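You operate a simulated robot arm through the tools that you are given. There is no shell and no other tool.

The job below is to be done with a simulated robot arm. You get a single attempt, and the scene is never put back.

JOB
Warm the tunnel up to the figures on the zone card.
Fine: cap off the pipe and laid on the intake box, then the fan on low, the dials set, then the heat on; wait till the screen says READY.

Only the result counts: the job must be done as asked and must still hold three seconds after the hand-in. Knocking over, shifting, dropping, spilling or breaking anything else fails it. A push-on lid holds only when it is set on centred and level and pressed home; a screw cap is set on level and turned clockwise until tight.

ROBOT AND FRAMES
A 7-joint arm with a three-finger gripper, fixed in place. Base frame: the origin is at the foot of the arm, x ahead of it, y to its left, z up; the work surface is at about z = 0.8. Units: m, degrees, N and s.
Its first joint turns from -166.0 to 166.0 degrees. Payload 2.69 kg.
The tool frame sits at the grasp point between the pads (the TCP): z along the fingers, y along the line on which they close. The tips reach 0.03 m beyond it. Largest opening 0.128 m; the body of the gripper starts 0.117 m behind the TCP.
Orientation is told as [roll, pitch, yaw] about the base's x, y, z axes, in that order, counted from this pose: with the fingers straight down and closing along the base's y, the tool's x points along the base's -x, its y along +y and its z along -z.

CONTROLS
- The arm moves only by the tool play_rows. Its argument "series" is a list of rows, each an object of numbers (a shift or turn left out is 0, a gripper value left out holds the last): "wx", "wy", "wz": the turn, a rotation vector about the tool's x, y, z in units of 5 degrees (1.0 is 5 degrees); "x", "y", "z": the shift along the tool's x, y, z in units of 20 mm (1.0 is 20 mm); "grip": the finger opening in m, from 0 to 0.128. In form: [{"wx": .., "wy": .., "wz": .., "x": .., "y": .., "z": .., "grip": ..}, ...]. A call has 1 to 20 rows; each row shifts and turns the commanded pose from where the row before left it, along the tool's axes as they then stand. A call with a number of a shift or a turn outside -1 to 1 is refused whole. A row lasts 0.2 s, in which the tool goes at most 0.05 m and 8.6 degrees; a call with a longer step from one row to the next is refused whole, and so is a gripper value outside its range. A pose out of reach is approached as far as the arm can. The call stops where the force on the tool passes 60 N (or 10 N more than at its start, if that is more) or the arm is blocked; 0.2 s more then pass. The fingers move at their own pace and stop on an object; they squeeze with about 30 N. The grip force told is the motor's: it shows also when the fingers shut on nothing. Time passes only in rows, and 0.2 s behind the last, so rows that do not move let the fingers close. It gives the time, the measured TCP pose, the force on the tool (base axes), the opening and the grip force at its end, in the units of the frame above (readings bear some noise), with the torque about the TCP (base axes, N m) and any sound that the robot's microphone picked up.
- Cameras (640 x 400 px; columns grow to the right, rows downward): "scene" is fixed at [0.0456, 0.6581, 1.6554]; the picture's right is [-0.49, -0.87, 0.00], its down [-0.60, 0.33, -0.73] and it looks along [0.64, -0.35, -0.69] (base axes); focal length 334 px, centre (320, 200). "wrist" rides on the gripper at [0.058, 0.054, -0.131] in the tool frame; the picture's right is [-0.68, 0.74, 0.00], its down [-0.62, -0.57, -0.55] and it looks along [-0.40, -0.37, 0.84] (tool axes); focal length 234 px, centre (320, 200). There is no depth. A picture from a camera that has moved, and an enlarged one, comes with that camera's place and axes in the base frame and with its lens. The place of the scene camera against the robot may be out by one fixed shift of up to 0.018 m in any direction.
- get_image(camera): a new picture of that camera. The clock stands still meanwhile.
- raise_lower(by): slides the trunk up (or, below 0, down) by that many m; the arm rides with it, the base frame stays. It gives what a move gives, with no picture.
- inspect(camera, box): a new picture of the part [left, top, right, bottom] of that camera's present view, enlarged. The clock stands still meanwhile.
- close_job(): hands the job in; it is judged then, once.

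Nothing tells you positions but the pictures and the camera data. Unless the task says otherwise, let go and move clear before handing in.

The tools are called as a command line: name --argument value ..., lists and objects as JSON in quotes. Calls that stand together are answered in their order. play_rows: Moves the arm, as the interface text tells. Its arguments: {"type":"object","properties":{"series":{"type":"array"}},"required":["series"]} The other tools are called the same way: raise_lower (by) slides the trunk up or down; get_image (camera) takes a picture; inspect (camera, box) takes an enlarged picture of a part of a camera's view; close_job () hands the job in.

At the start:

```text
t: 0.0
position: [0.5839, 0.2661, 1.3198]
orientation: [0.0, 0.0, -0.1]
contact_force: [-0.8, 1.2, -0.2]
wrist_torque: [0.02, 0.01, 0.01]
width: 0.1279
grip_force: 0.0
trunk travel left (down, up): [-0.15, 0.2]
```

scene: 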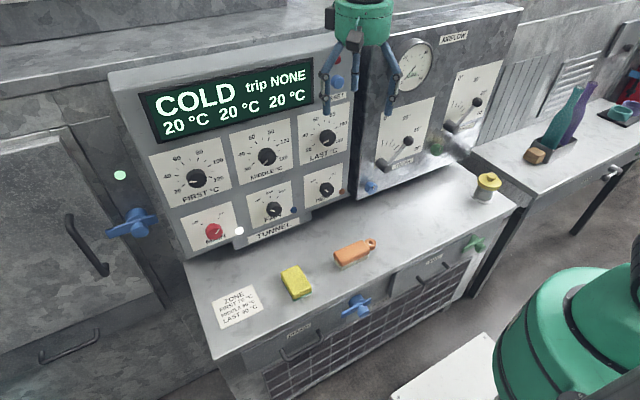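
wrist: 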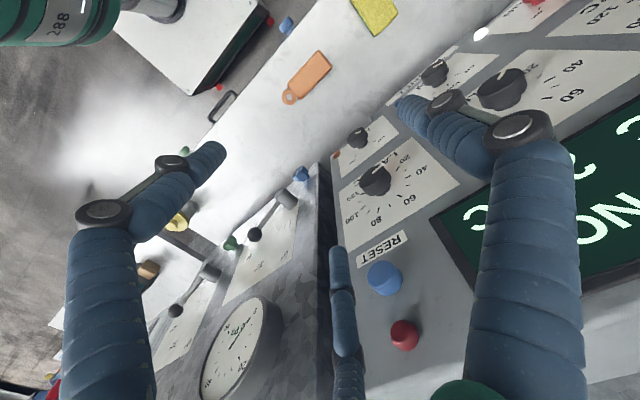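

I see a cabinet with a screen reading COLD, a set of dials, a zone card on the bench, and a yellow-capped pipe to the right. I'll enlarge the parts to read the labels before moving anything.

inspect --camera "scene" --box '[200, 270, 280, 340]'

inspect --camera "scene" --box '[140, 80, 360, 260]'

inspect --camera "scene" --box '[350, 20, 520, 210]'

inspect --camera "scene" --box '[460, 60, 640, 210]'

```text
5.71 times, centred on (240, 305) of scene
camera zoom: at [0.0456, 0.6581, 1.6554], right [-0.49, -0.87, 0.0], down [-0.6, 0.33, -0.73], along [0.64, -0.35, -0.69], focal length 1912 px, centre (777, -400)
```

zoom: 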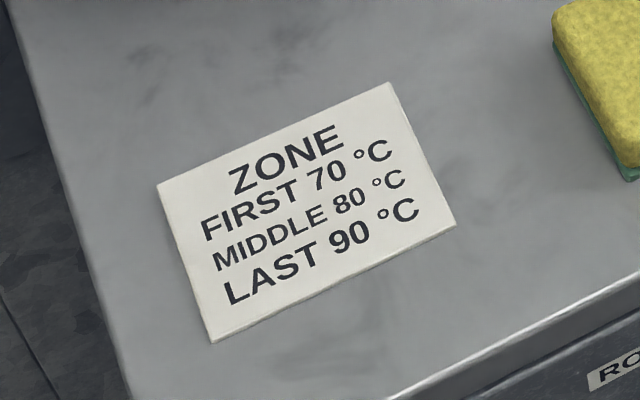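

```text
2.22 times, centred on (250, 170) of scene
camera zoom: at [0.0456, 0.6581, 1.6554], right [-0.49, -0.87, 0.0], down [-0.6, 0.33, -0.73], along [0.64, -0.35, -0.69], focal length 743 px, centre (476, 267)
```

zoom: 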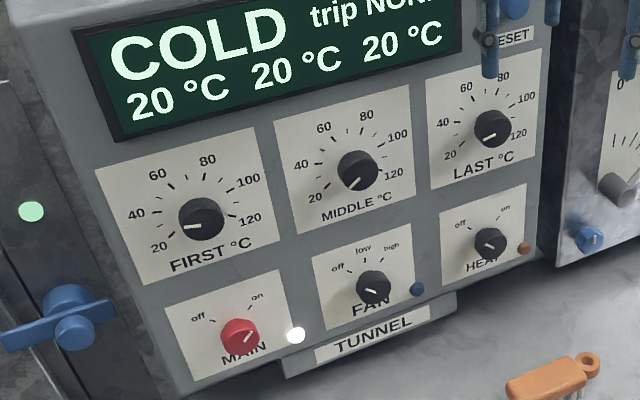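

```text
2.11 times, centred on (435, 115) of scene
camera zoom: at [0.0456, 0.6581, 1.6554], right [-0.49, -0.87, 0.0], down [-0.6, 0.33, -0.73], along [0.64, -0.35, -0.69], focal length 704 px, centre (78, 379)
```

zoom: 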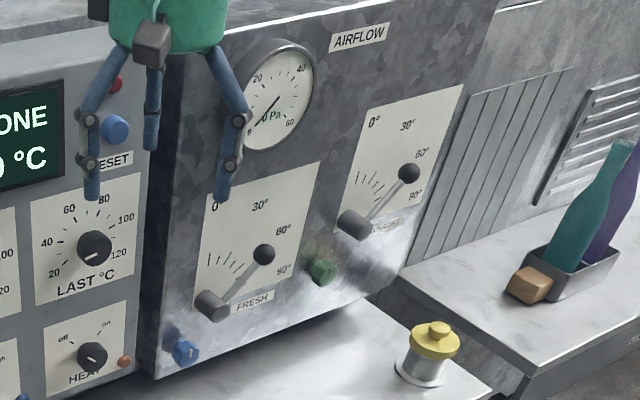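

```text
2.67 times, centred on (550, 135) of scene
camera zoom: at [0.0456, 0.6581, 1.6554], right [-0.49, -0.87, 0.0], down [-0.6, 0.33, -0.73], along [0.64, -0.35, -0.69], focal length 892 px, centre (-293, 373)
```

zoom: 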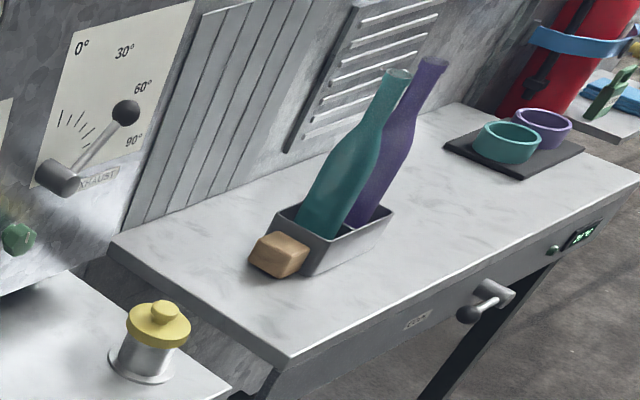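

The card reads FIRST 70, MIDDLE 80, LAST 90; fan, heat, and main knobs are below the dials. I still need to find the intake box and the pipe, so I'll look at the other regions.

inspect --camera "scene" --box '[380, 220, 540, 400]'

inspect --camera "scene" --box '[200, 200, 500, 400]'

inspect --camera "wrist" --box '[0, 0, 320, 200]'

inspect --camera "wrist" --box '[40, 160, 360, 400]'

inspect --camera "wrist" --box '[280, 0, 640, 240]'

inspect --camera "scene" --box '[0, 60, 220, 260]'

```text
2.22 times, centred on (460, 310) of scene
camera zoom: at [0.0456, 0.6581, 1.6554], right [-0.49, -0.87, 0.0], down [-0.6, 0.33, -0.73], along [0.64, -0.35, -0.69], focal length 743 px, centre (9, -44)
```

zoom: 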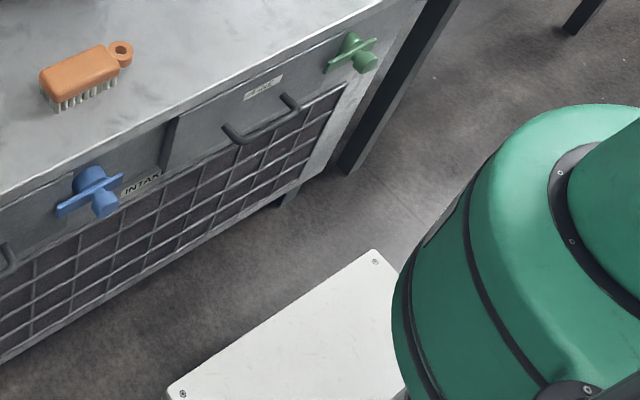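

```text
2.00 times, centred on (350, 300) of scene
camera zoom: at [0.0456, 0.6581, 1.6554], right [-0.49, -0.87, 0.0], down [-0.6, 0.33, -0.73], along [0.64, -0.35, -0.69], focal length 669 px, centre (260, 0)
```

zoom: 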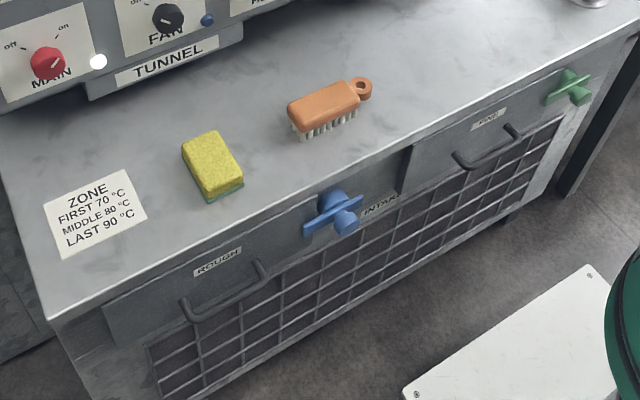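

```text
2.00 times, centred on (160, 100) of wrist
camera zoom: at [0.5233, 0.3169, 1.4502], right [0.68, 0.74, 0.0], down [0.62, -0.57, 0.55], along [0.4, -0.37, -0.84], focal length 468 px, centre (640, 400)
```

zoom: 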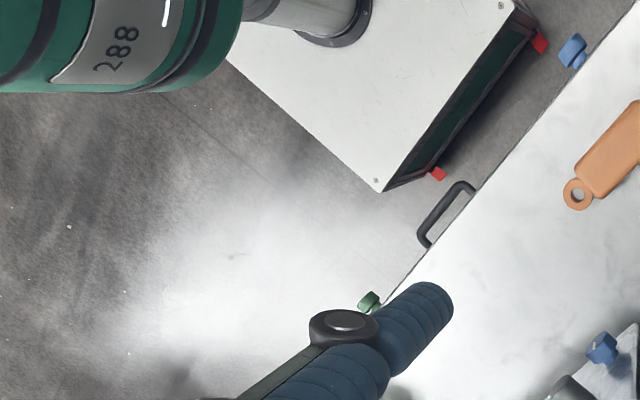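

```text
1.67 times, centred on (200, 280) of wrist
camera zoom: at [0.5233, 0.3169, 1.4502], right [0.68, 0.74, 0.0], down [0.62, -0.57, 0.55], along [0.4, -0.37, -0.84], focal length 390 px, centre (520, 67)
```

zoom: 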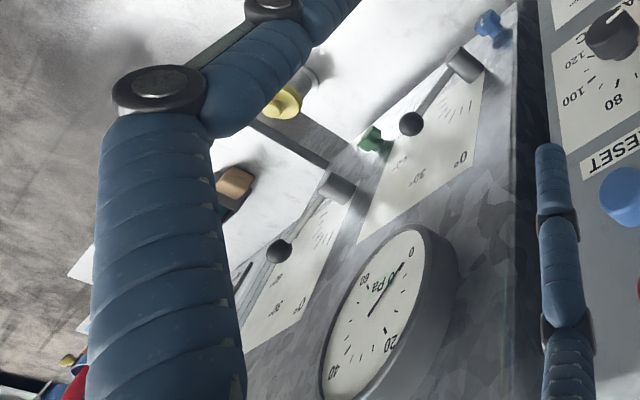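

```text
1.67 times, centred on (460, 120) of wrist
camera zoom: at [0.5233, 0.3169, 1.4502], right [0.68, 0.74, 0.0], down [0.62, -0.57, 0.55], along [0.4, -0.37, -0.84], focal length 390 px, centre (87, 333)
```

zoom: 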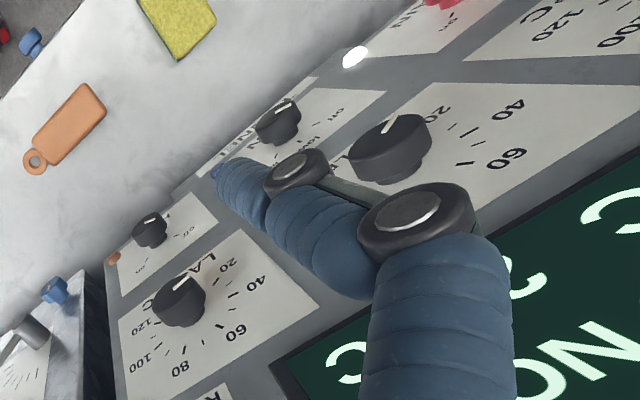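

```text
2.00 times, centred on (110, 160) of scene
camera zoom: at [0.0456, 0.6581, 1.6554], right [-0.49, -0.87, 0.0], down [-0.6, 0.33, -0.73], along [0.64, -0.35, -0.69], focal length 669 px, centre (740, 280)
```

zoom: 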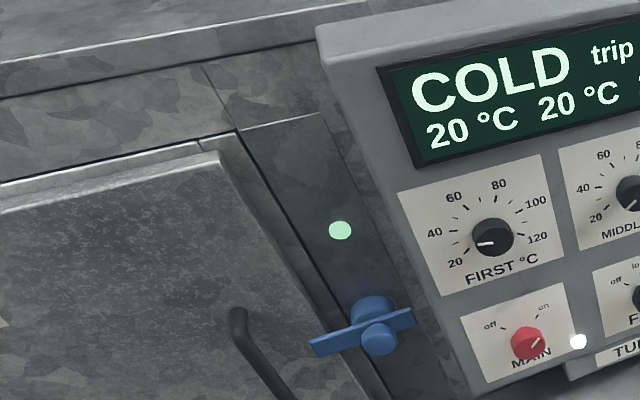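

The bench itself is labelled INTAKE, with a ROUGH and a FINE drawer, so the intake box appears to be the bench. I'll zoom in on its front and the pipe to make sure.

inspect --camera "scene" --box '[330, 220, 500, 330]'

inspect --camera "scene" --box '[210, 280, 400, 400]'

inspect --camera "scene" --box '[450, 160, 530, 215]'

inspect --camera "scene" --box '[140, 170, 260, 260]'

inspect --camera "scene" --box '[240, 140, 360, 230]'

inspect --camera "scene" --box '[360, 90, 500, 195]'

```text
3.64 times, centred on (415, 275) of scene
camera zoom: at [0.0456, 0.6581, 1.6554], right [-0.49, -0.87, 0.0], down [-0.6, 0.33, -0.73], along [0.64, -0.35, -0.69], focal length 1216 px, centre (-26, -73)
```

zoom: 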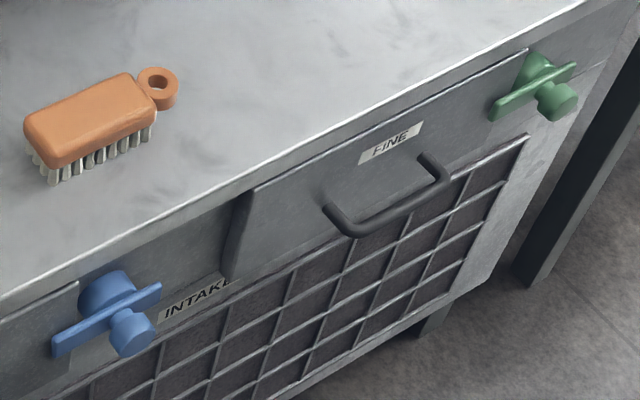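

```text
3.33 times, centred on (305, 340) of scene
camera zoom: at [0.0456, 0.6581, 1.6554], right [-0.49, -0.87, 0.0], down [-0.6, 0.33, -0.73], along [0.64, -0.35, -0.69], focal length 1115 px, centre (370, -267)
```

zoom: 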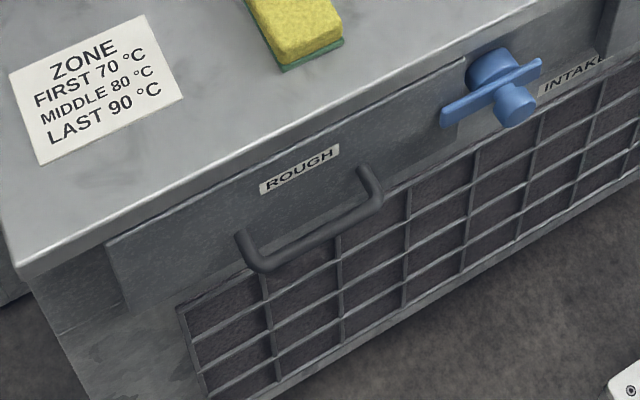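

```text
7.27 times, centred on (490, 188) of scene
camera zoom: at [0.0456, 0.6581, 1.6554], right [-0.49, -0.87, 0.0], down [-0.6, 0.33, -0.73], along [0.64, -0.35, -0.69], focal length 2433 px, centre (-916, 291)
```

zoom: 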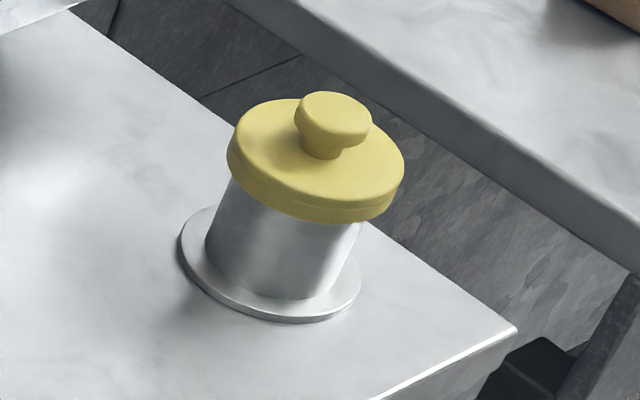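

```text
4.44 times, centred on (200, 215) of scene
camera zoom: at [0.0456, 0.6581, 1.6554], right [-0.49, -0.87, 0.0], down [-0.6, 0.33, -0.73], along [0.64, -0.35, -0.69], focal length 1487 px, centre (853, 133)
```

zoom: 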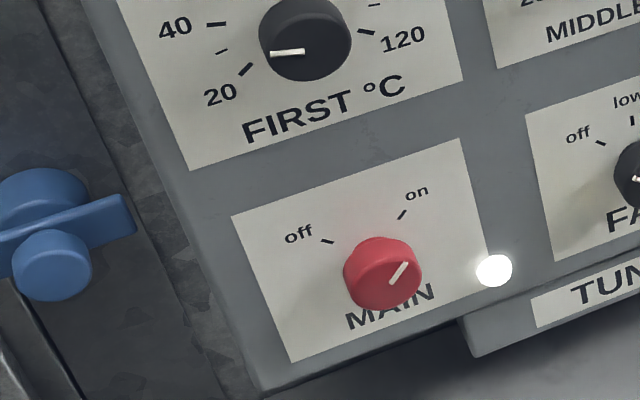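

```text
4.44 times, centred on (300, 185) of scene
camera zoom: at [0.0456, 0.6581, 1.6554], right [-0.49, -0.87, 0.0], down [-0.6, 0.33, -0.73], along [0.64, -0.35, -0.69], focal length 1487 px, centre (409, 267)
```

zoom: 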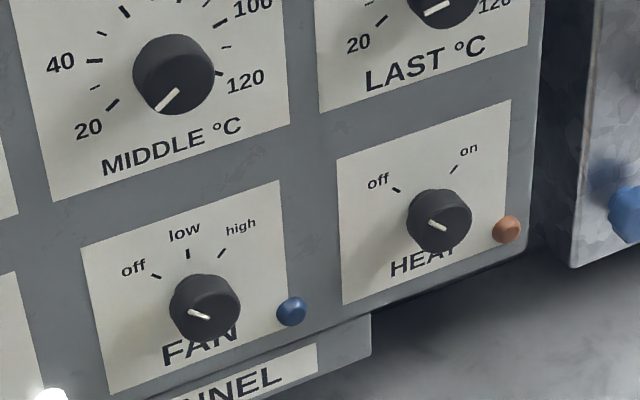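

```text
3.81 times, centred on (430, 142) of scene
camera zoom: at [0.0456, 0.6581, 1.6554], right [-0.49, -0.87, 0.0], down [-0.6, 0.33, -0.73], along [0.64, -0.35, -0.69], focal length 1274 px, centre (-99, 419)
```

zoom: 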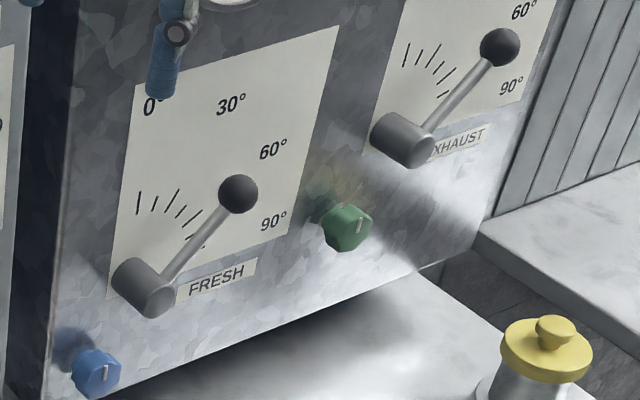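

The pipe stub with the yellow cap stands on the bench-top (the intake box) at about x 0.55, y -0.32. Before moving I'll look closely at my own gripper.

inspect --camera "scene" --box '[290, 0, 440, 130]'

inspect --camera "wrist" --box '[320, 130, 640, 400]'

play_rows --series '[{"grip": 0.06}, {"grip": 0.06}, {"grip": 0.06}]'

get_image --camera "wrist"

inspect --camera "scene" --box '[290, 0, 440, 130]'

```text
3.08 times, centred on (365, 65) of scene
camera zoom: at [0.0456, 0.6581, 1.6554], right [-0.49, -0.87, 0.0], down [-0.6, 0.33, -0.73], along [0.64, -0.35, -0.69], focal length 1029 px, centre (182, 615)
```

zoom: 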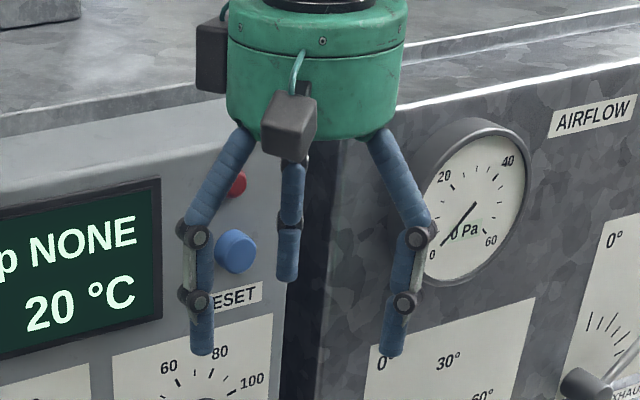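

```text
1.48 times, centred on (480, 265) of wrist
camera zoom: at [0.5233, 0.3169, 1.4502], right [0.68, 0.74, 0.0], down [0.62, -0.57, 0.55], along [0.4, -0.37, -0.84], focal length 347 px, centre (83, 104)
```

zoom: 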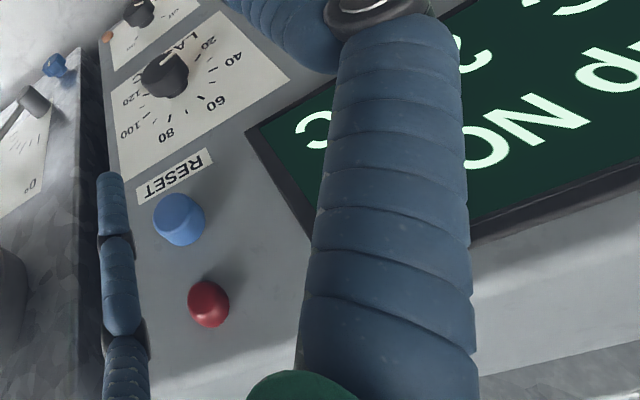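

```text
t: 0.8
position: [0.5835, 0.2643, 1.3193]
orientation: [0.0, 0.0, 0.0]
contact_force: [0.1, 0.6, -0.9]
wrist_torque: [0.03, -0.01, 0.0]
width: 0.0599
grip_force: 0.0
trunk travel left (down, up): [-0.15, 0.2]
```

```text
taken
camera wrist: at [0.5233, 0.3169, 1.4502], right [0.68, 0.74, 0.0], down [0.62, -0.57, 0.55], along [0.4, -0.37, -0.84], focal length 234 px, centre (320, 200)
```

wrist: 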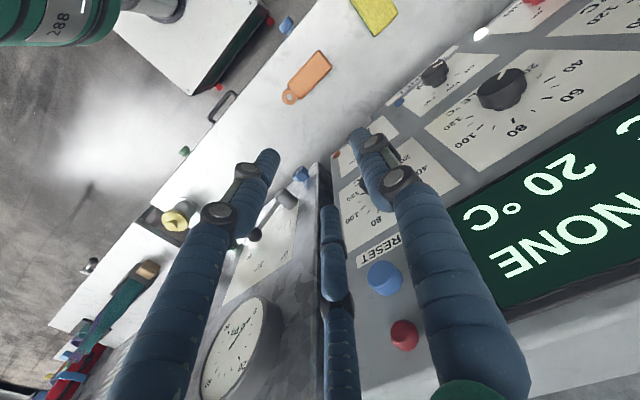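

```text
3.08 times, centred on (365, 65) of scene
camera zoom: at [0.0456, 0.6581, 1.6554], right [-0.49, -0.87, 0.0], down [-0.6, 0.33, -0.73], along [0.64, -0.35, -0.69], focal length 1029 px, centre (182, 615)
```

zoom: 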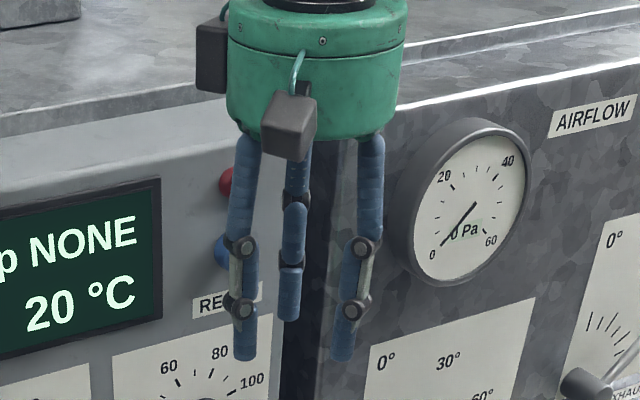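

The fingers close where expected, and the scene camera agrees with the reported TCP. Next I'll move across toward the capped pipe, high above the bench and a little closer to the base.

play_rows --series '[{"x": 0.2, "y": -1}, {"x": 0.2, "y": -1}, {"x": 0.2, "y": -1}, {"x": 0.2, "y": -1}, {"x": 0.2, "y": -1}, {"x": 0.2, "y": -1}, {"x": 0.2, "y": -1}, {"x": 0.2, "y": -1}, {"x": 0.2, "y": -1}, {"x": 0.2, "y": -1}, {"y": -1}, {"y": -1}, {"y": -1}, {"y": -1}, {"y": -1}, {"y": -1}, {"y": -1}, {"y": -1}, {"y": -1}, {"y": -1}]'

get_image --camera "wrist"

get_image --camera "scene"

```text
t: 5.0
position: [0.5419, -0.1352, 1.3201]
orientation: [0.0, 0.0, 0.0]
contact_force: [-0.5, 0.4, 0.1]
wrist_torque: [-0.03, -0.02, -0.01]
width: 0.0598
grip_force: 0.0
trunk travel left (down, up): [-0.15, 0.2]
```

```text
taken
camera wrist: at [0.4824, -0.084, 1.4503], right [0.68, 0.74, 0.0], down [0.62, -0.57, 0.55], along [0.4, -0.37, -0.84], focal length 234 px, centre (320, 200)
```

wrist: 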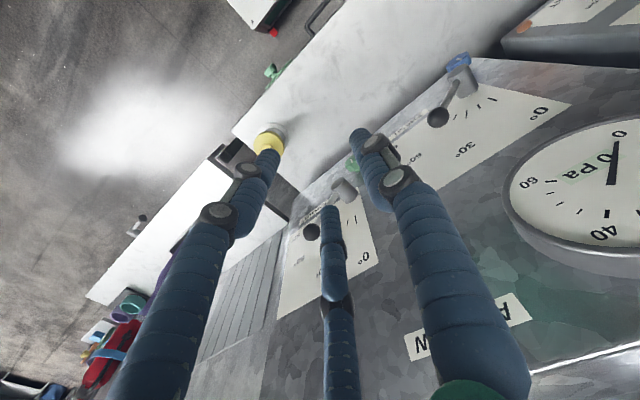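

```text
taken
```

scene: 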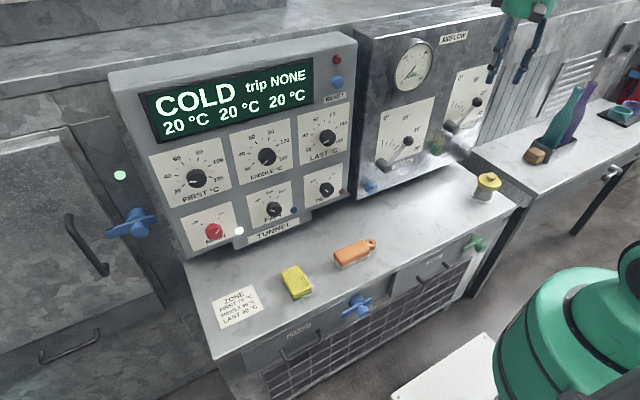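

From the wrist view the cap works out to about (0.54, -0.314). I'll move above it and go lower to refine its centre and height.

play_rows --series '[{"y": -1, "grip": 0.128}, {"y": -1}, {"y": -1}, {"y": -1}, {"y": -1}, {"y": -1}, {"y": -1}, {"y": -1}, {"y": -0.9, "z": 0.5}, {"z": 1}, {"z": 1}, {"z": 1}, {"z": 1}, {"z": 1}, {"z": 1}, {"z": 1}, {"z": 1}, {"z": 1}, {"z": 1}, {"z": 1}]'

get_image --camera "wrist"

get_image --camera "scene"

```text
t: 9.2
position: [0.543, -0.3122, 1.089]
orientation: [0.0, 0.0, 0.0]
contact_force: [0.4, -0.6, 0.0]
wrist_torque: [-0.03, 0.0, 0.02]
width: 0.128
grip_force: 0.1
trunk travel left (down, up): [-0.15, 0.2]
```

```text
taken
camera wrist: at [0.4834, -0.2616, 1.2205], right [0.68, 0.74, 0.0], down [0.62, -0.57, 0.55], along [0.4, -0.37, -0.84], focal length 234 px, centre (320, 200)
```

wrist: 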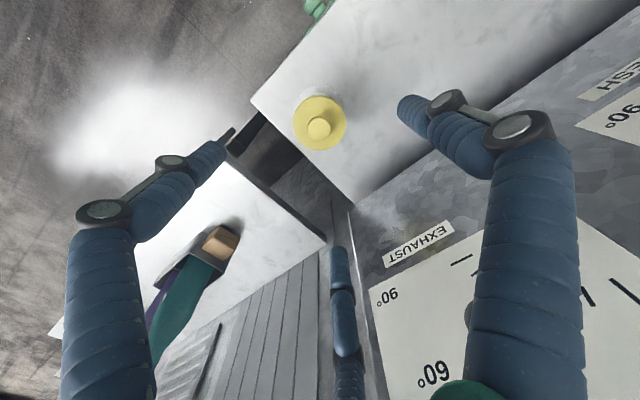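

```text
taken
```

scene: 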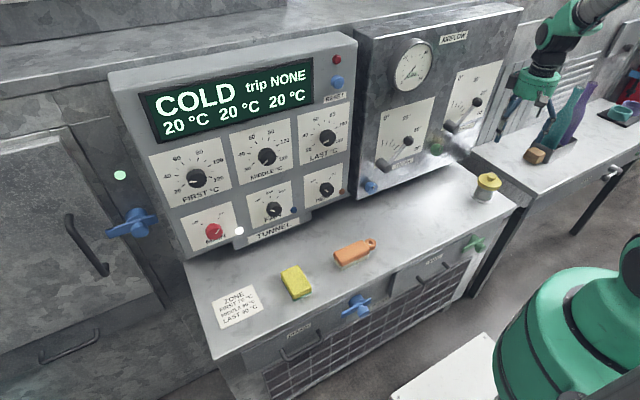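

inspect --camera "wrist" --box '[260, 70, 380, 170]'

inspect --camera "wrist" --box '[320, 170, 640, 400]'

```text
4.00 times, centred on (320, 120) of wrist
camera zoom: at [0.4834, -0.2616, 1.2205], right [0.68, 0.74, 0.0], down [0.62, -0.57, 0.55], along [0.4, -0.37, -0.84], focal length 937 px, centre (320, 520)
```

zoom: 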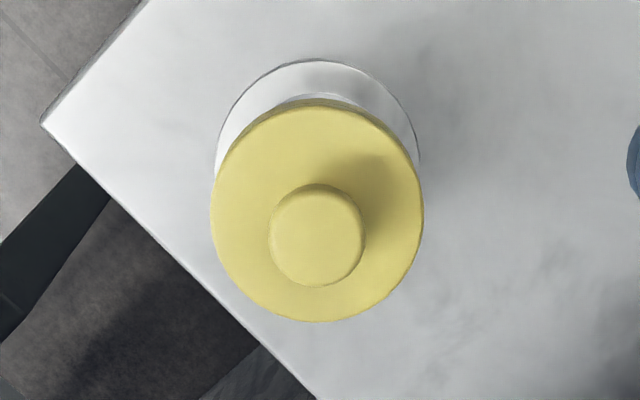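

```text
1.74 times, centred on (480, 285) of wrist
camera zoom: at [0.4834, -0.2616, 1.2205], right [0.68, 0.74, 0.0], down [0.62, -0.57, 0.55], along [0.4, -0.37, -0.84], focal length 407 px, centre (42, 52)
```

zoom: 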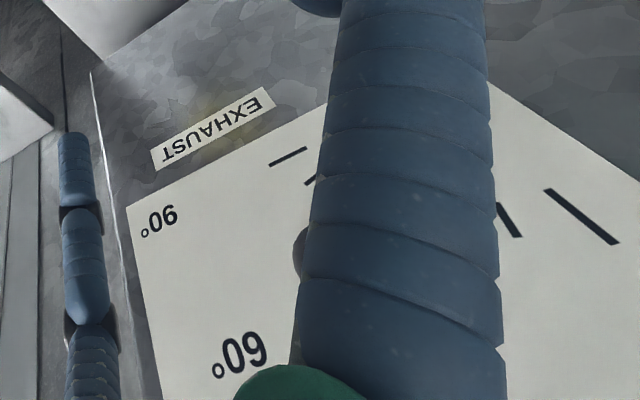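

The cap disc is about 78 mm wide with its top at z≈0.885 and its centre near (0.547, -0.322). I'll centre over it, open wide, and go partway down for another check.

play_rows --series '[{"x": -0.25, "y": -0.4, "grip": 0.12}, {"z": 1}, {"z": 1}, {"z": 1}, {"z": 1}, {"z": 1}, {"z": 1}, {}]'

get_image --camera "wrist"

inspect --camera "scene" --box '[440, 110, 560, 210]'

```text
t: 11.0
position: [0.5473, -0.3202, 0.9694]
orientation: [0.0, 0.1, 0.1]
contact_force: [0.2, -0.2, 0.3]
wrist_torque: [0.02, 0.0, 0.02]
width: 0.1204
grip_force: 0.1
trunk travel left (down, up): [-0.15, 0.2]
```

```text
taken
camera wrist: at [0.4877, -0.269, 1.0998], right [0.68, 0.74, 0.0], down [0.62, -0.57, 0.55], along [0.4, -0.37, -0.84], focal length 234 px, centre (320, 200)
```

wrist: 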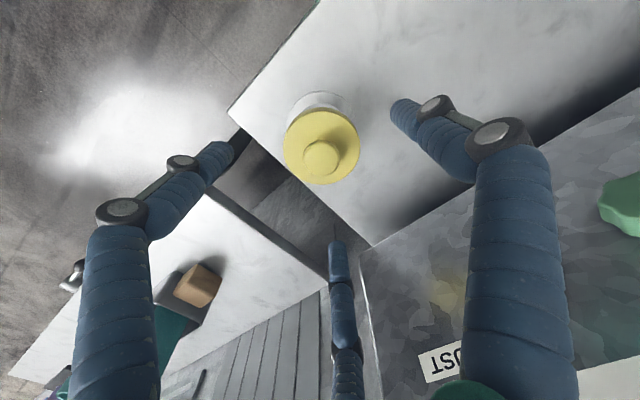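

```text
4.00 times, centred on (500, 160) of scene
camera zoom: at [0.0456, 0.6581, 1.6554], right [-0.49, -0.87, 0.0], down [-0.6, 0.33, -0.73], along [0.64, -0.35, -0.69], focal length 1338 px, centre (-400, 360)
```

zoom: 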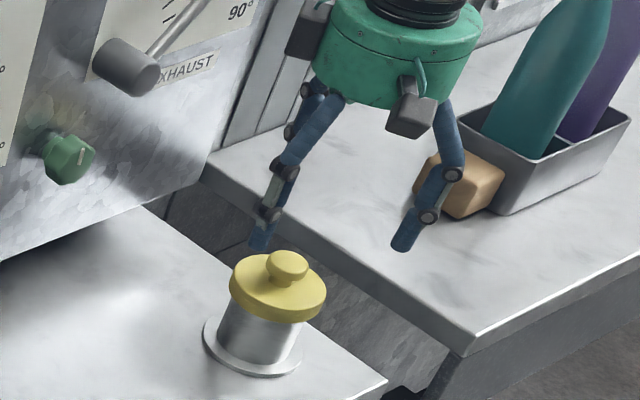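

The knob reprojects to (0.547, -0.322), matching the tool position to within about 2 mm. I'll lower around the cap rim and close on it.

play_rows --series '[{"z": 1}, {"z": 1}, {"z": 1}, {"z": 0.8}, {"z": 0.8}, {}, {"grip": 0.06}, {"grip": 0.06}, {"grip": 0.06}, {"grip": 0.06}, {"grip": 0.06}]'

get_image --camera "wrist"

inspect --camera "scene" --box '[440, 110, 560, 210]'

```text
t: 13.4
position: [0.5546, -0.3253, 0.8809]
orientation: [-0.4, -0.7, 0.1]
contact_force: [9.3, -2.1, 2.4]
wrist_torque: [-0.01, -0.23, -0.1]
width: 0.0784
grip_force: 29.7
trunk travel left (down, up): [-0.15, 0.2]
heard: snap
stopped in row 11: the force on the tool passed its limit at 61 N (the readings are from after the stop); the commanded pose is now the measured one
```

```text
taken
camera wrist: at [0.4935, -0.272, 1.0111], right [0.68, 0.74, 0.0], down [0.61, -0.56, 0.56], along [0.41, -0.38, -0.83], focal length 234 px, centre (320, 200)
```

wrist: 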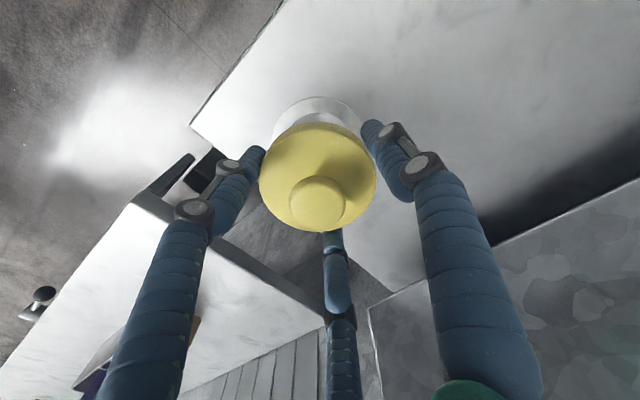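

```text
4.00 times, centred on (500, 160) of scene
camera zoom: at [0.0456, 0.6581, 1.6554], right [-0.49, -0.87, 0.0], down [-0.6, 0.33, -0.73], along [0.64, -0.35, -0.69], focal length 1338 px, centre (-400, 360)
```

zoom: 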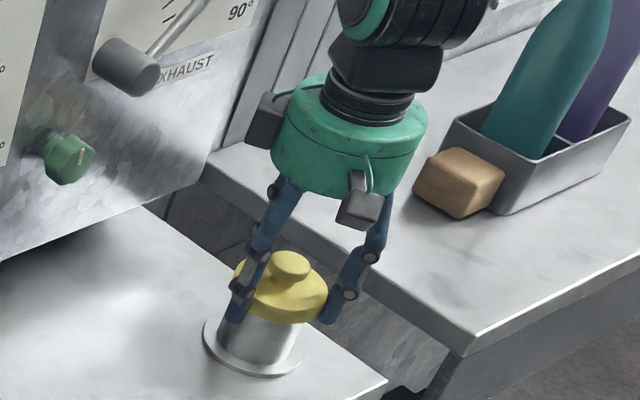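

The fingers hold the rim at 78 mm and I heard a snap, so the lid seems to have popped off its seat. I'll lift slowly straight up and check.

play_rows --series '[{"z": -0.2}, {"z": -0.3}, {"z": -0.5}, {"z": -0.5}, {"z": -0.5}, {"z": -0.5}, {"z": -0.5}, {"z": -0.5}, {"z": -0.5}, {}]'

get_image --camera "wrist"

inspect --camera "scene" --box '[440, 110, 560, 210]'

```text
t: 15.6
position: [0.5519, -0.3247, 0.96]
orientation: [-0.4, -0.6, 0.0]
contact_force: [0.3, -0.4, -0.5]
wrist_torque: [-0.04, 0.01, -0.02]
width: 0.078
grip_force: 30.5
trunk travel left (down, up): [-0.15, 0.2]
```

```text
taken
camera wrist: at [0.4907, -0.2712, 1.0904], right [0.68, 0.74, 0.0], down [0.61, -0.56, 0.56], along [0.41, -0.38, -0.83], focal length 234 px, centre (320, 200)
```

wrist: 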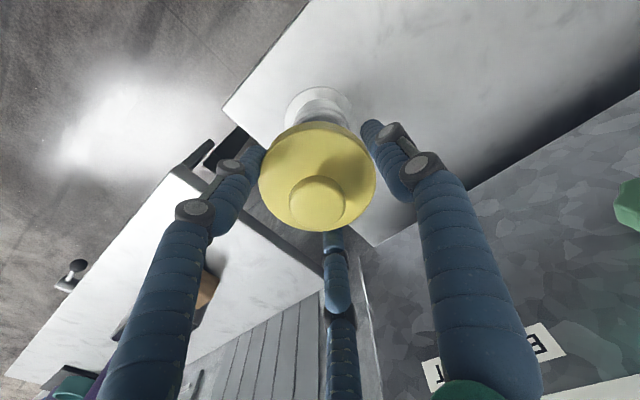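

```text
4.00 times, centred on (500, 160) of scene
camera zoom: at [0.0456, 0.6581, 1.6554], right [-0.49, -0.87, 0.0], down [-0.6, 0.33, -0.73], along [0.64, -0.35, -0.69], focal length 1338 px, centre (-400, 360)
```

zoom: 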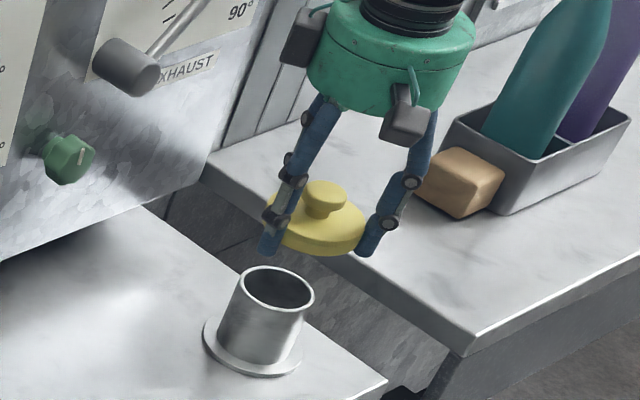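

The cap is off and held. The fingertips may reach below its rim, which would make it drop when I set it down, so I'll check how far they extend.

inspect --camera "scene" --box '[480, 135, 550, 180]'

inspect --camera "wrist" --box '[230, 80, 420, 250]'

```text
8.89 times, centred on (515, 158) of scene
camera zoom: at [0.0456, 0.6581, 1.6554], right [-0.49, -0.87, 0.0], down [-0.6, 0.33, -0.73], along [0.64, -0.35, -0.69], focal length 2974 px, centre (-1413, 578)
```

zoom: 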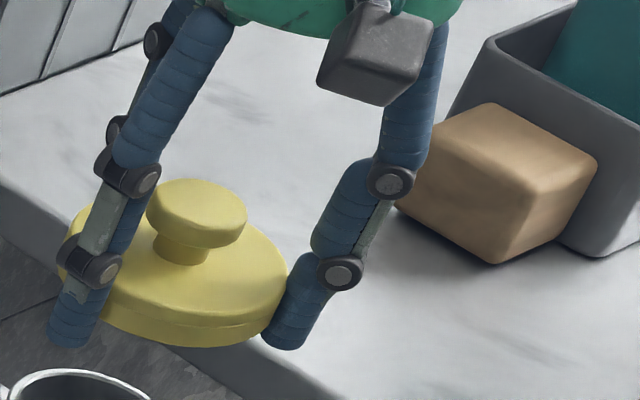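

```text
2.35 times, centred on (325, 165) of wrist
camera zoom: at [0.4907, -0.2712, 1.0904], right [0.68, 0.74, 0.0], down [0.61, -0.56, 0.56], along [0.41, -0.38, -0.83], focal length 551 px, centre (308, 282)
```

zoom: 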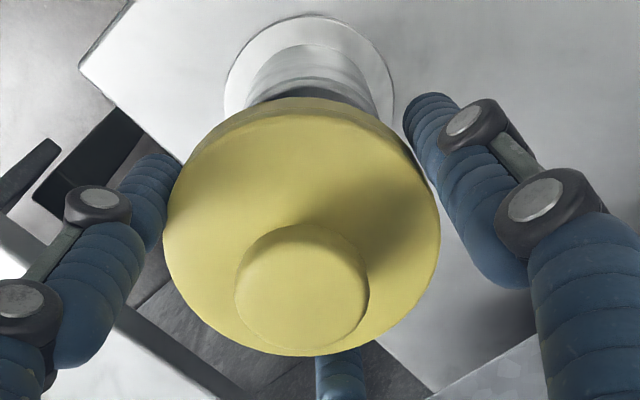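

The tips extend roughly a centimetre below the cap rim, so setting it down leaves only a small gap. I'll carry it to a clear patch of bench-top near y = -0.14 and lower it gently.

play_rows --series '[{"y": 0.5}, {"y": 1}, {"y": 1}, {"y": 1}, {"y": 1}, {"y": 1}, {"y": 1}, {"y": 1}, {"y": 1}, {"y": 0.5}, {"z": 0.5}, {"z": 1}, {"z": 1}, {"z": 1}, {"z": 1}, {"z": 0.5}, {"z": 0.3}, {}]'

get_image --camera "wrist"

inspect --camera "scene" --box '[390, 130, 510, 220]'

```text
t: 19.4
position: [0.553, -0.1435, 0.8542]
orientation: [-0.4, -0.6, 0.1]
contact_force: [0.3, -1.2, 0.1]
wrist_torque: [0.01, 0.01, -0.01]
width: 0.0781
grip_force: 30.0
trunk travel left (down, up): [-0.15, 0.2]
```

```text
taken
camera wrist: at [0.4917, -0.0917, 0.9835], right [0.68, 0.74, 0.0], down [0.61, -0.56, 0.56], along [0.41, -0.38, -0.83], focal length 234 px, centre (320, 200)
```

wrist: 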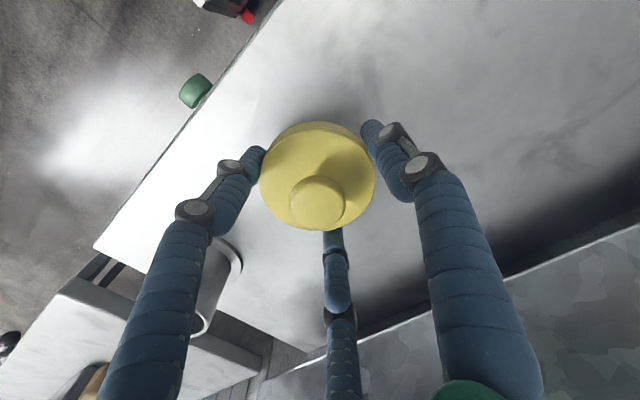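

```text
4.44 times, centred on (450, 175) of scene
camera zoom: at [0.0456, 0.6581, 1.6554], right [-0.49, -0.87, 0.0], down [-0.6, 0.33, -0.73], along [0.64, -0.35, -0.69], focal length 1487 px, centre (-258, 311)
```

zoom: 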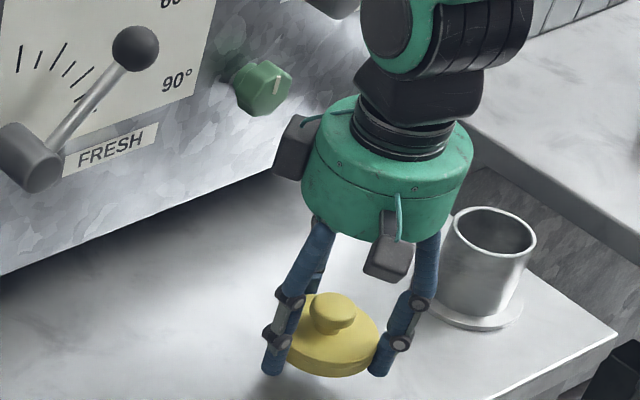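

The cap hangs just above the bench at (0.55, -0.14). I'll go down in small steps until something touches.

play_rows --series '[{"z": 0.3}, {"z": 0.3}, {"z": 0.2}, {"z": 0.1}, {"z": 0.1}, {}]'

inspect --camera "scene" --box '[430, 170, 500, 220]'

```text
t: 20.8
position: [0.5531, -0.1437, 0.8336]
orientation: [-0.3, -0.5, 0.0]
contact_force: [0.5, -1.1, -0.2]
wrist_torque: [0.01, -0.01, 0.01]
width: 0.0781
grip_force: 30.6
trunk travel left (down, up): [-0.15, 0.2]
```

```text
8.00 times, centred on (465, 195) of scene
camera zoom: at [0.0456, 0.6581, 1.6554], right [-0.49, -0.87, 0.0], down [-0.6, 0.33, -0.73], along [0.64, -0.35, -0.69], focal length 2676 px, centre (-840, 240)
```

zoom: 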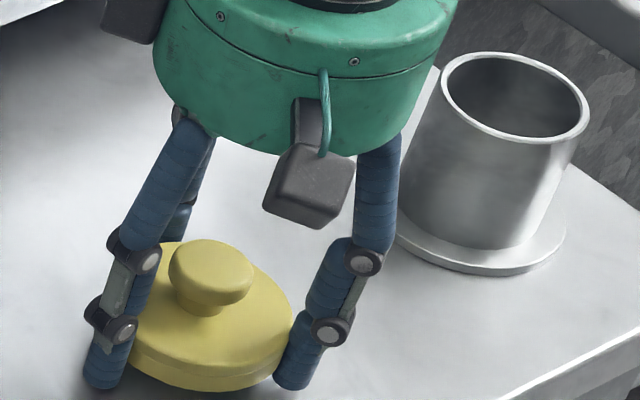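

play_rows --series '[{"z": 0.1}, {"z": 0.1}, {}]'

play_rows --series '[{"z": 0.1}, {"z": 0.1}, {}]'

```text
t: 21.6
position: [0.5528, -0.1442, 0.8289]
orientation: [-0.4, -0.5, 0.0]
contact_force: [0.0, -0.4, -0.3]
wrist_torque: [-0.02, 0.04, 0.01]
width: 0.078
grip_force: 29.9
trunk travel left (down, up): [-0.15, 0.2]
```

```text
t: 22.4
position: [0.5532, -0.1443, 0.8275]
orientation: [-0.3, -0.7, 0.1]
contact_force: [-12.3, 2.5, 58.0]
wrist_torque: [0.43, 2.06, -0.04]
width: 0.0781
grip_force: 30.1
trunk travel left (down, up): [-0.15, 0.2]
```

Contact at z≈0.8275 with the load under the cap, so it's on the bench. I'll ease the force off and let go slowly.

play_rows --series '[{"z": -0.1}, {}]'

```text
t: 23.0
position: [0.5525, -0.1449, 0.8279]
orientation: [-0.2, -0.6, 0.0]
contact_force: [-5.0, -5.4, 38.7]
wrist_torque: [0.06, 1.24, 0.17]
width: 0.0781
grip_force: 30.0
trunk travel left (down, up): [-0.15, 0.2]
```

play_rows --series '[{"z": -0.1}, {}]'

```text
t: 23.6
position: [0.5525, -0.1432, 0.8274]
orientation: [-0.2, -0.3, 0.0]
contact_force: [0.4, 0.0, 0.8]
wrist_torque: [-0.01, 0.05, -0.04]
width: 0.0781
grip_force: 29.8
trunk travel left (down, up): [-0.15, 0.2]
```

play_rows --series '[{"grip": 0.082}, {"grip": 0.086}, {"grip": 0.095}, {"grip": 0.105}, {}]'

inspect --camera "scene" --box '[430, 170, 500, 220]'

get_image --camera "wrist"

```text
t: 24.8
position: [0.5542, -0.1432, 0.8304]
orientation: [-0.3, -0.5, 0.1]
contact_force: [0.0, -0.1, 0.0]
wrist_torque: [0.01, 0.01, 0.03]
width: 0.105
grip_force: 0.0
trunk travel left (down, up): [-0.15, 0.2]
```

```text
8.00 times, centred on (465, 195) of scene
camera zoom: at [0.0456, 0.6581, 1.6554], right [-0.49, -0.87, 0.0], down [-0.6, 0.33, -0.73], along [0.64, -0.35, -0.69], focal length 2676 px, centre (-840, 240)
```

zoom: 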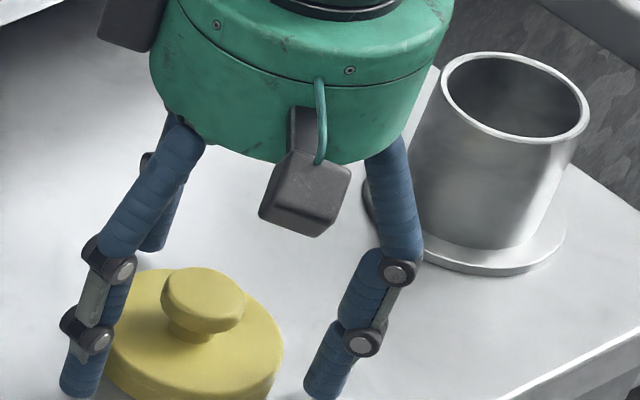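

```text
taken
camera wrist: at [0.492, -0.0915, 0.9596], right [0.68, 0.74, 0.0], down [0.61, -0.56, 0.56], along [0.41, -0.38, -0.83], focal length 234 px, centre (320, 200)
```

wrist: 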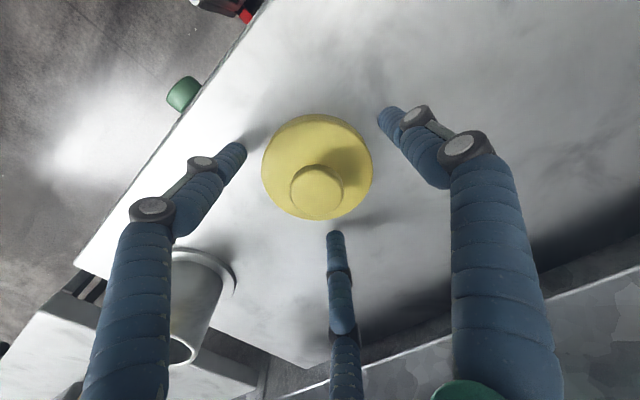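

The cap now lies flat on the bench-top. I'll open fully, lift clear, and then move toward the tunnel panel.

play_rows --series '[{"grip": 0.125}, {"z": -0.3}, {"z": -0.5}, {"z": -1}, {"z": -1}, {"z": -1}, {"z": -1}, {"z": -1}, {"z": -1}, {"z": -1}, {"z": -1}, {"z": -1}, {"z": -1}, {"z": -1}, {"z": -1}, {"z": -1}, {"z": -1}]'

get_image --camera "scene"

inspect --camera "scene" --box '[410, 140, 530, 230]'

```text
t: 28.4
position: [0.5501, -0.1436, 1.1255]
orientation: [-0.4, -0.4, 0.0]
contact_force: [-0.2, -0.1, 0.1]
wrist_torque: [-0.01, 0.01, 0.04]
width: 0.1252
grip_force: 0.0
trunk travel left (down, up): [-0.15, 0.2]
```

```text
taken
```

scene: 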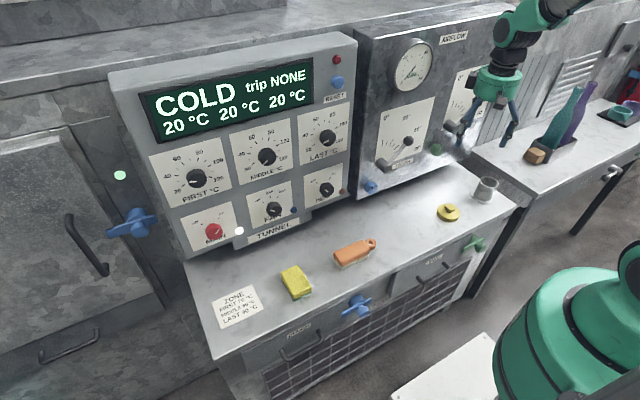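

```text
4.44 times, centred on (470, 185) of scene
camera zoom: at [0.0456, 0.6581, 1.6554], right [-0.49, -0.87, 0.0], down [-0.6, 0.33, -0.73], along [0.64, -0.35, -0.69], focal length 1487 px, centre (-347, 267)
```

zoom: 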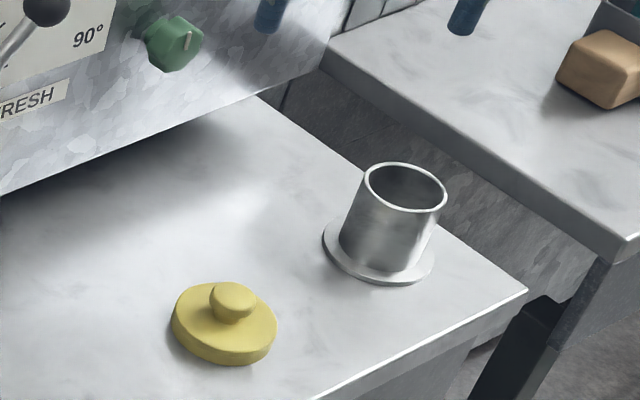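

The cap rests on the bench clear of everything. From the pictures I place the panel knobs' fronts near x 0.68, in columns around y 0.27, 0.44 and 0.60 and rows at z 1.18 and 1.00. I'll move in front of the panel and turn the tool to face it.

play_rows --series '[{"x": 0.5, "y": 1}, {"x": 0.5, "y": 1}, {"x": 0.5, "y": 1}, {"x": 0.5, "y": 1}, {"x": 0.5, "y": 1}, {"x": 0.5, "y": 1}, {"x": 0.5, "y": 1}, {"x": 0.5, "y": 1}, {"x": 0.5, "y": 1}, {"x": 0.5, "y": 1}, {"y": 1}, {"y": 1}, {"y": 1}, {"y": 1}, {"y": 1}, {"y": 1}, {"y": 1}, {"y": 1}, {"y": 1}, {"y": 1}]'

play_rows --series '[{"wy": -1}, {"wy": -1}, {"wy": -1}, {"wy": -1}, {"wy": -1}, {"wy": -1}, {"wy": -1}, {"wy": -1}, {"wy": -1}, {"wy": -1}, {"wy": -1}, {"wy": -1}, {"wy": -1}, {"wy": -1}, {"wy": -1}, {"wy": -1}, {"wy": -1}, {"wy": -1}, {}]'

get_image --camera "wrist"

get_image --camera "scene"

```text
t: 32.6
position: [0.4516, 0.2579, 1.1218]
orientation: [-0.2, -0.5, 0.0]
contact_force: [0.2, 0.3, -0.4]
wrist_torque: [-0.01, 0.0, -0.04]
width: 0.1248
grip_force: 0.2
trunk travel left (down, up): [-0.15, 0.2]
```

```text
t: 36.6
position: [0.4505, 0.2575, 1.1224]
orientation: [-150.7, -89.4, 150.7]
contact_force: [0.4, 0.5, 0.2]
wrist_torque: [0.01, -0.02, -0.02]
width: 0.125
grip_force: 0.1
trunk travel left (down, up): [-0.15, 0.2]
```

```text
taken
camera wrist: at [0.3192, 0.3094, 1.0624], right [-0.01, 0.74, 0.67], down [-0.55, -0.56, 0.61], along [0.83, -0.37, 0.41], focal length 234 px, centre (320, 200)
```

wrist: 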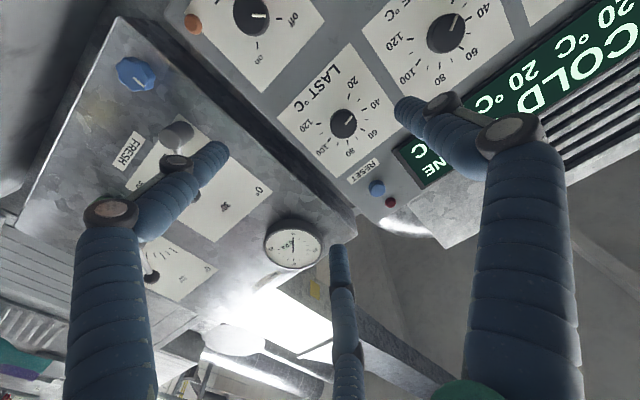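

```text
taken
```

scene: 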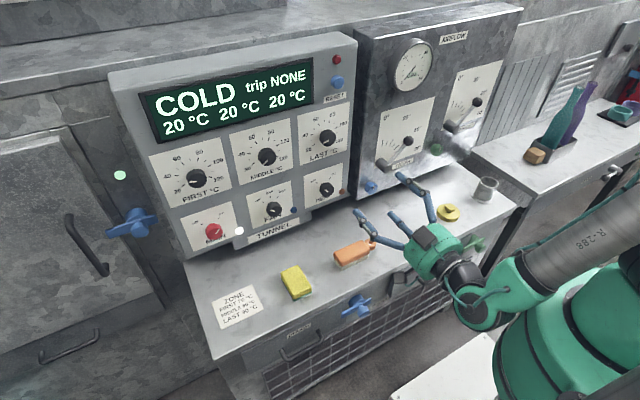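

The tool now faces the panel. I'll zoom in on the knobs from this view to measure their positions, diameters and depth.

inspect --camera "wrist" --box '[160, 0, 320, 100]'

inspect --camera "wrist" --box '[270, 50, 430, 190]'

inspect --camera "wrist" --box '[350, 0, 510, 100]'

```text
4.00 times, centred on (240, 50) of wrist
camera zoom: at [0.3192, 0.3094, 1.0624], right [-0.01, 0.74, 0.67], down [-0.55, -0.56, 0.61], along [0.83, -0.37, 0.41], focal length 937 px, centre (640, 800)
```

zoom: 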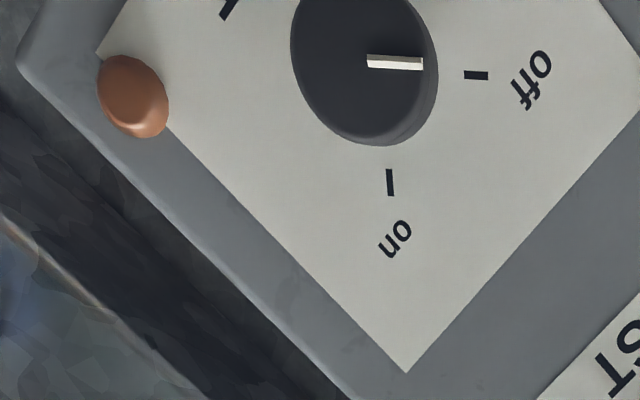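

```text
2.86 times, centred on (350, 120) of wrist
camera zoom: at [0.3192, 0.3094, 1.0624], right [-0.01, 0.74, 0.67], down [-0.55, -0.56, 0.61], along [0.83, -0.37, 0.41], focal length 669 px, centre (234, 429)
```

zoom: 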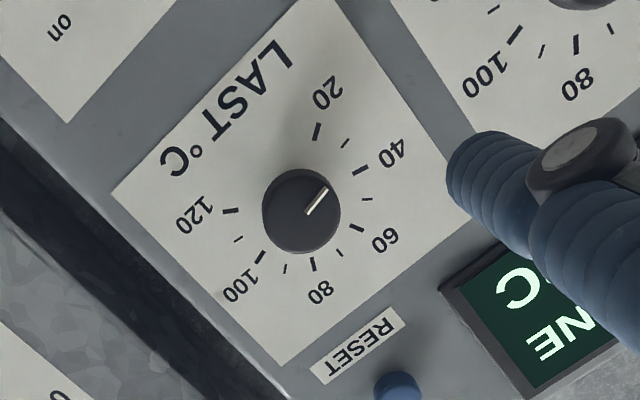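

```text
4.00 times, centred on (430, 50) of wrist
camera zoom: at [0.3192, 0.3094, 1.0624], right [-0.01, 0.74, 0.67], down [-0.55, -0.56, 0.61], along [0.83, -0.37, 0.41], focal length 937 px, centre (-120, 800)
```

zoom: 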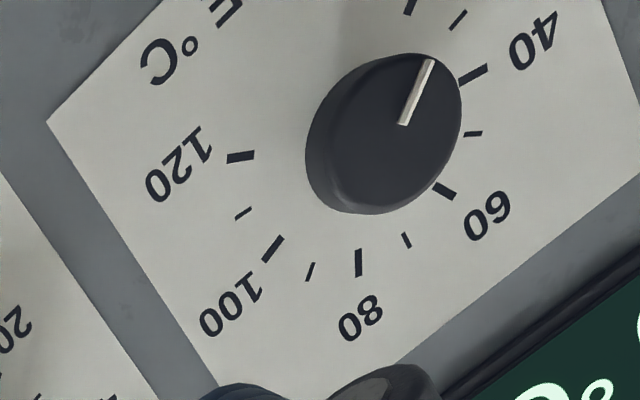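

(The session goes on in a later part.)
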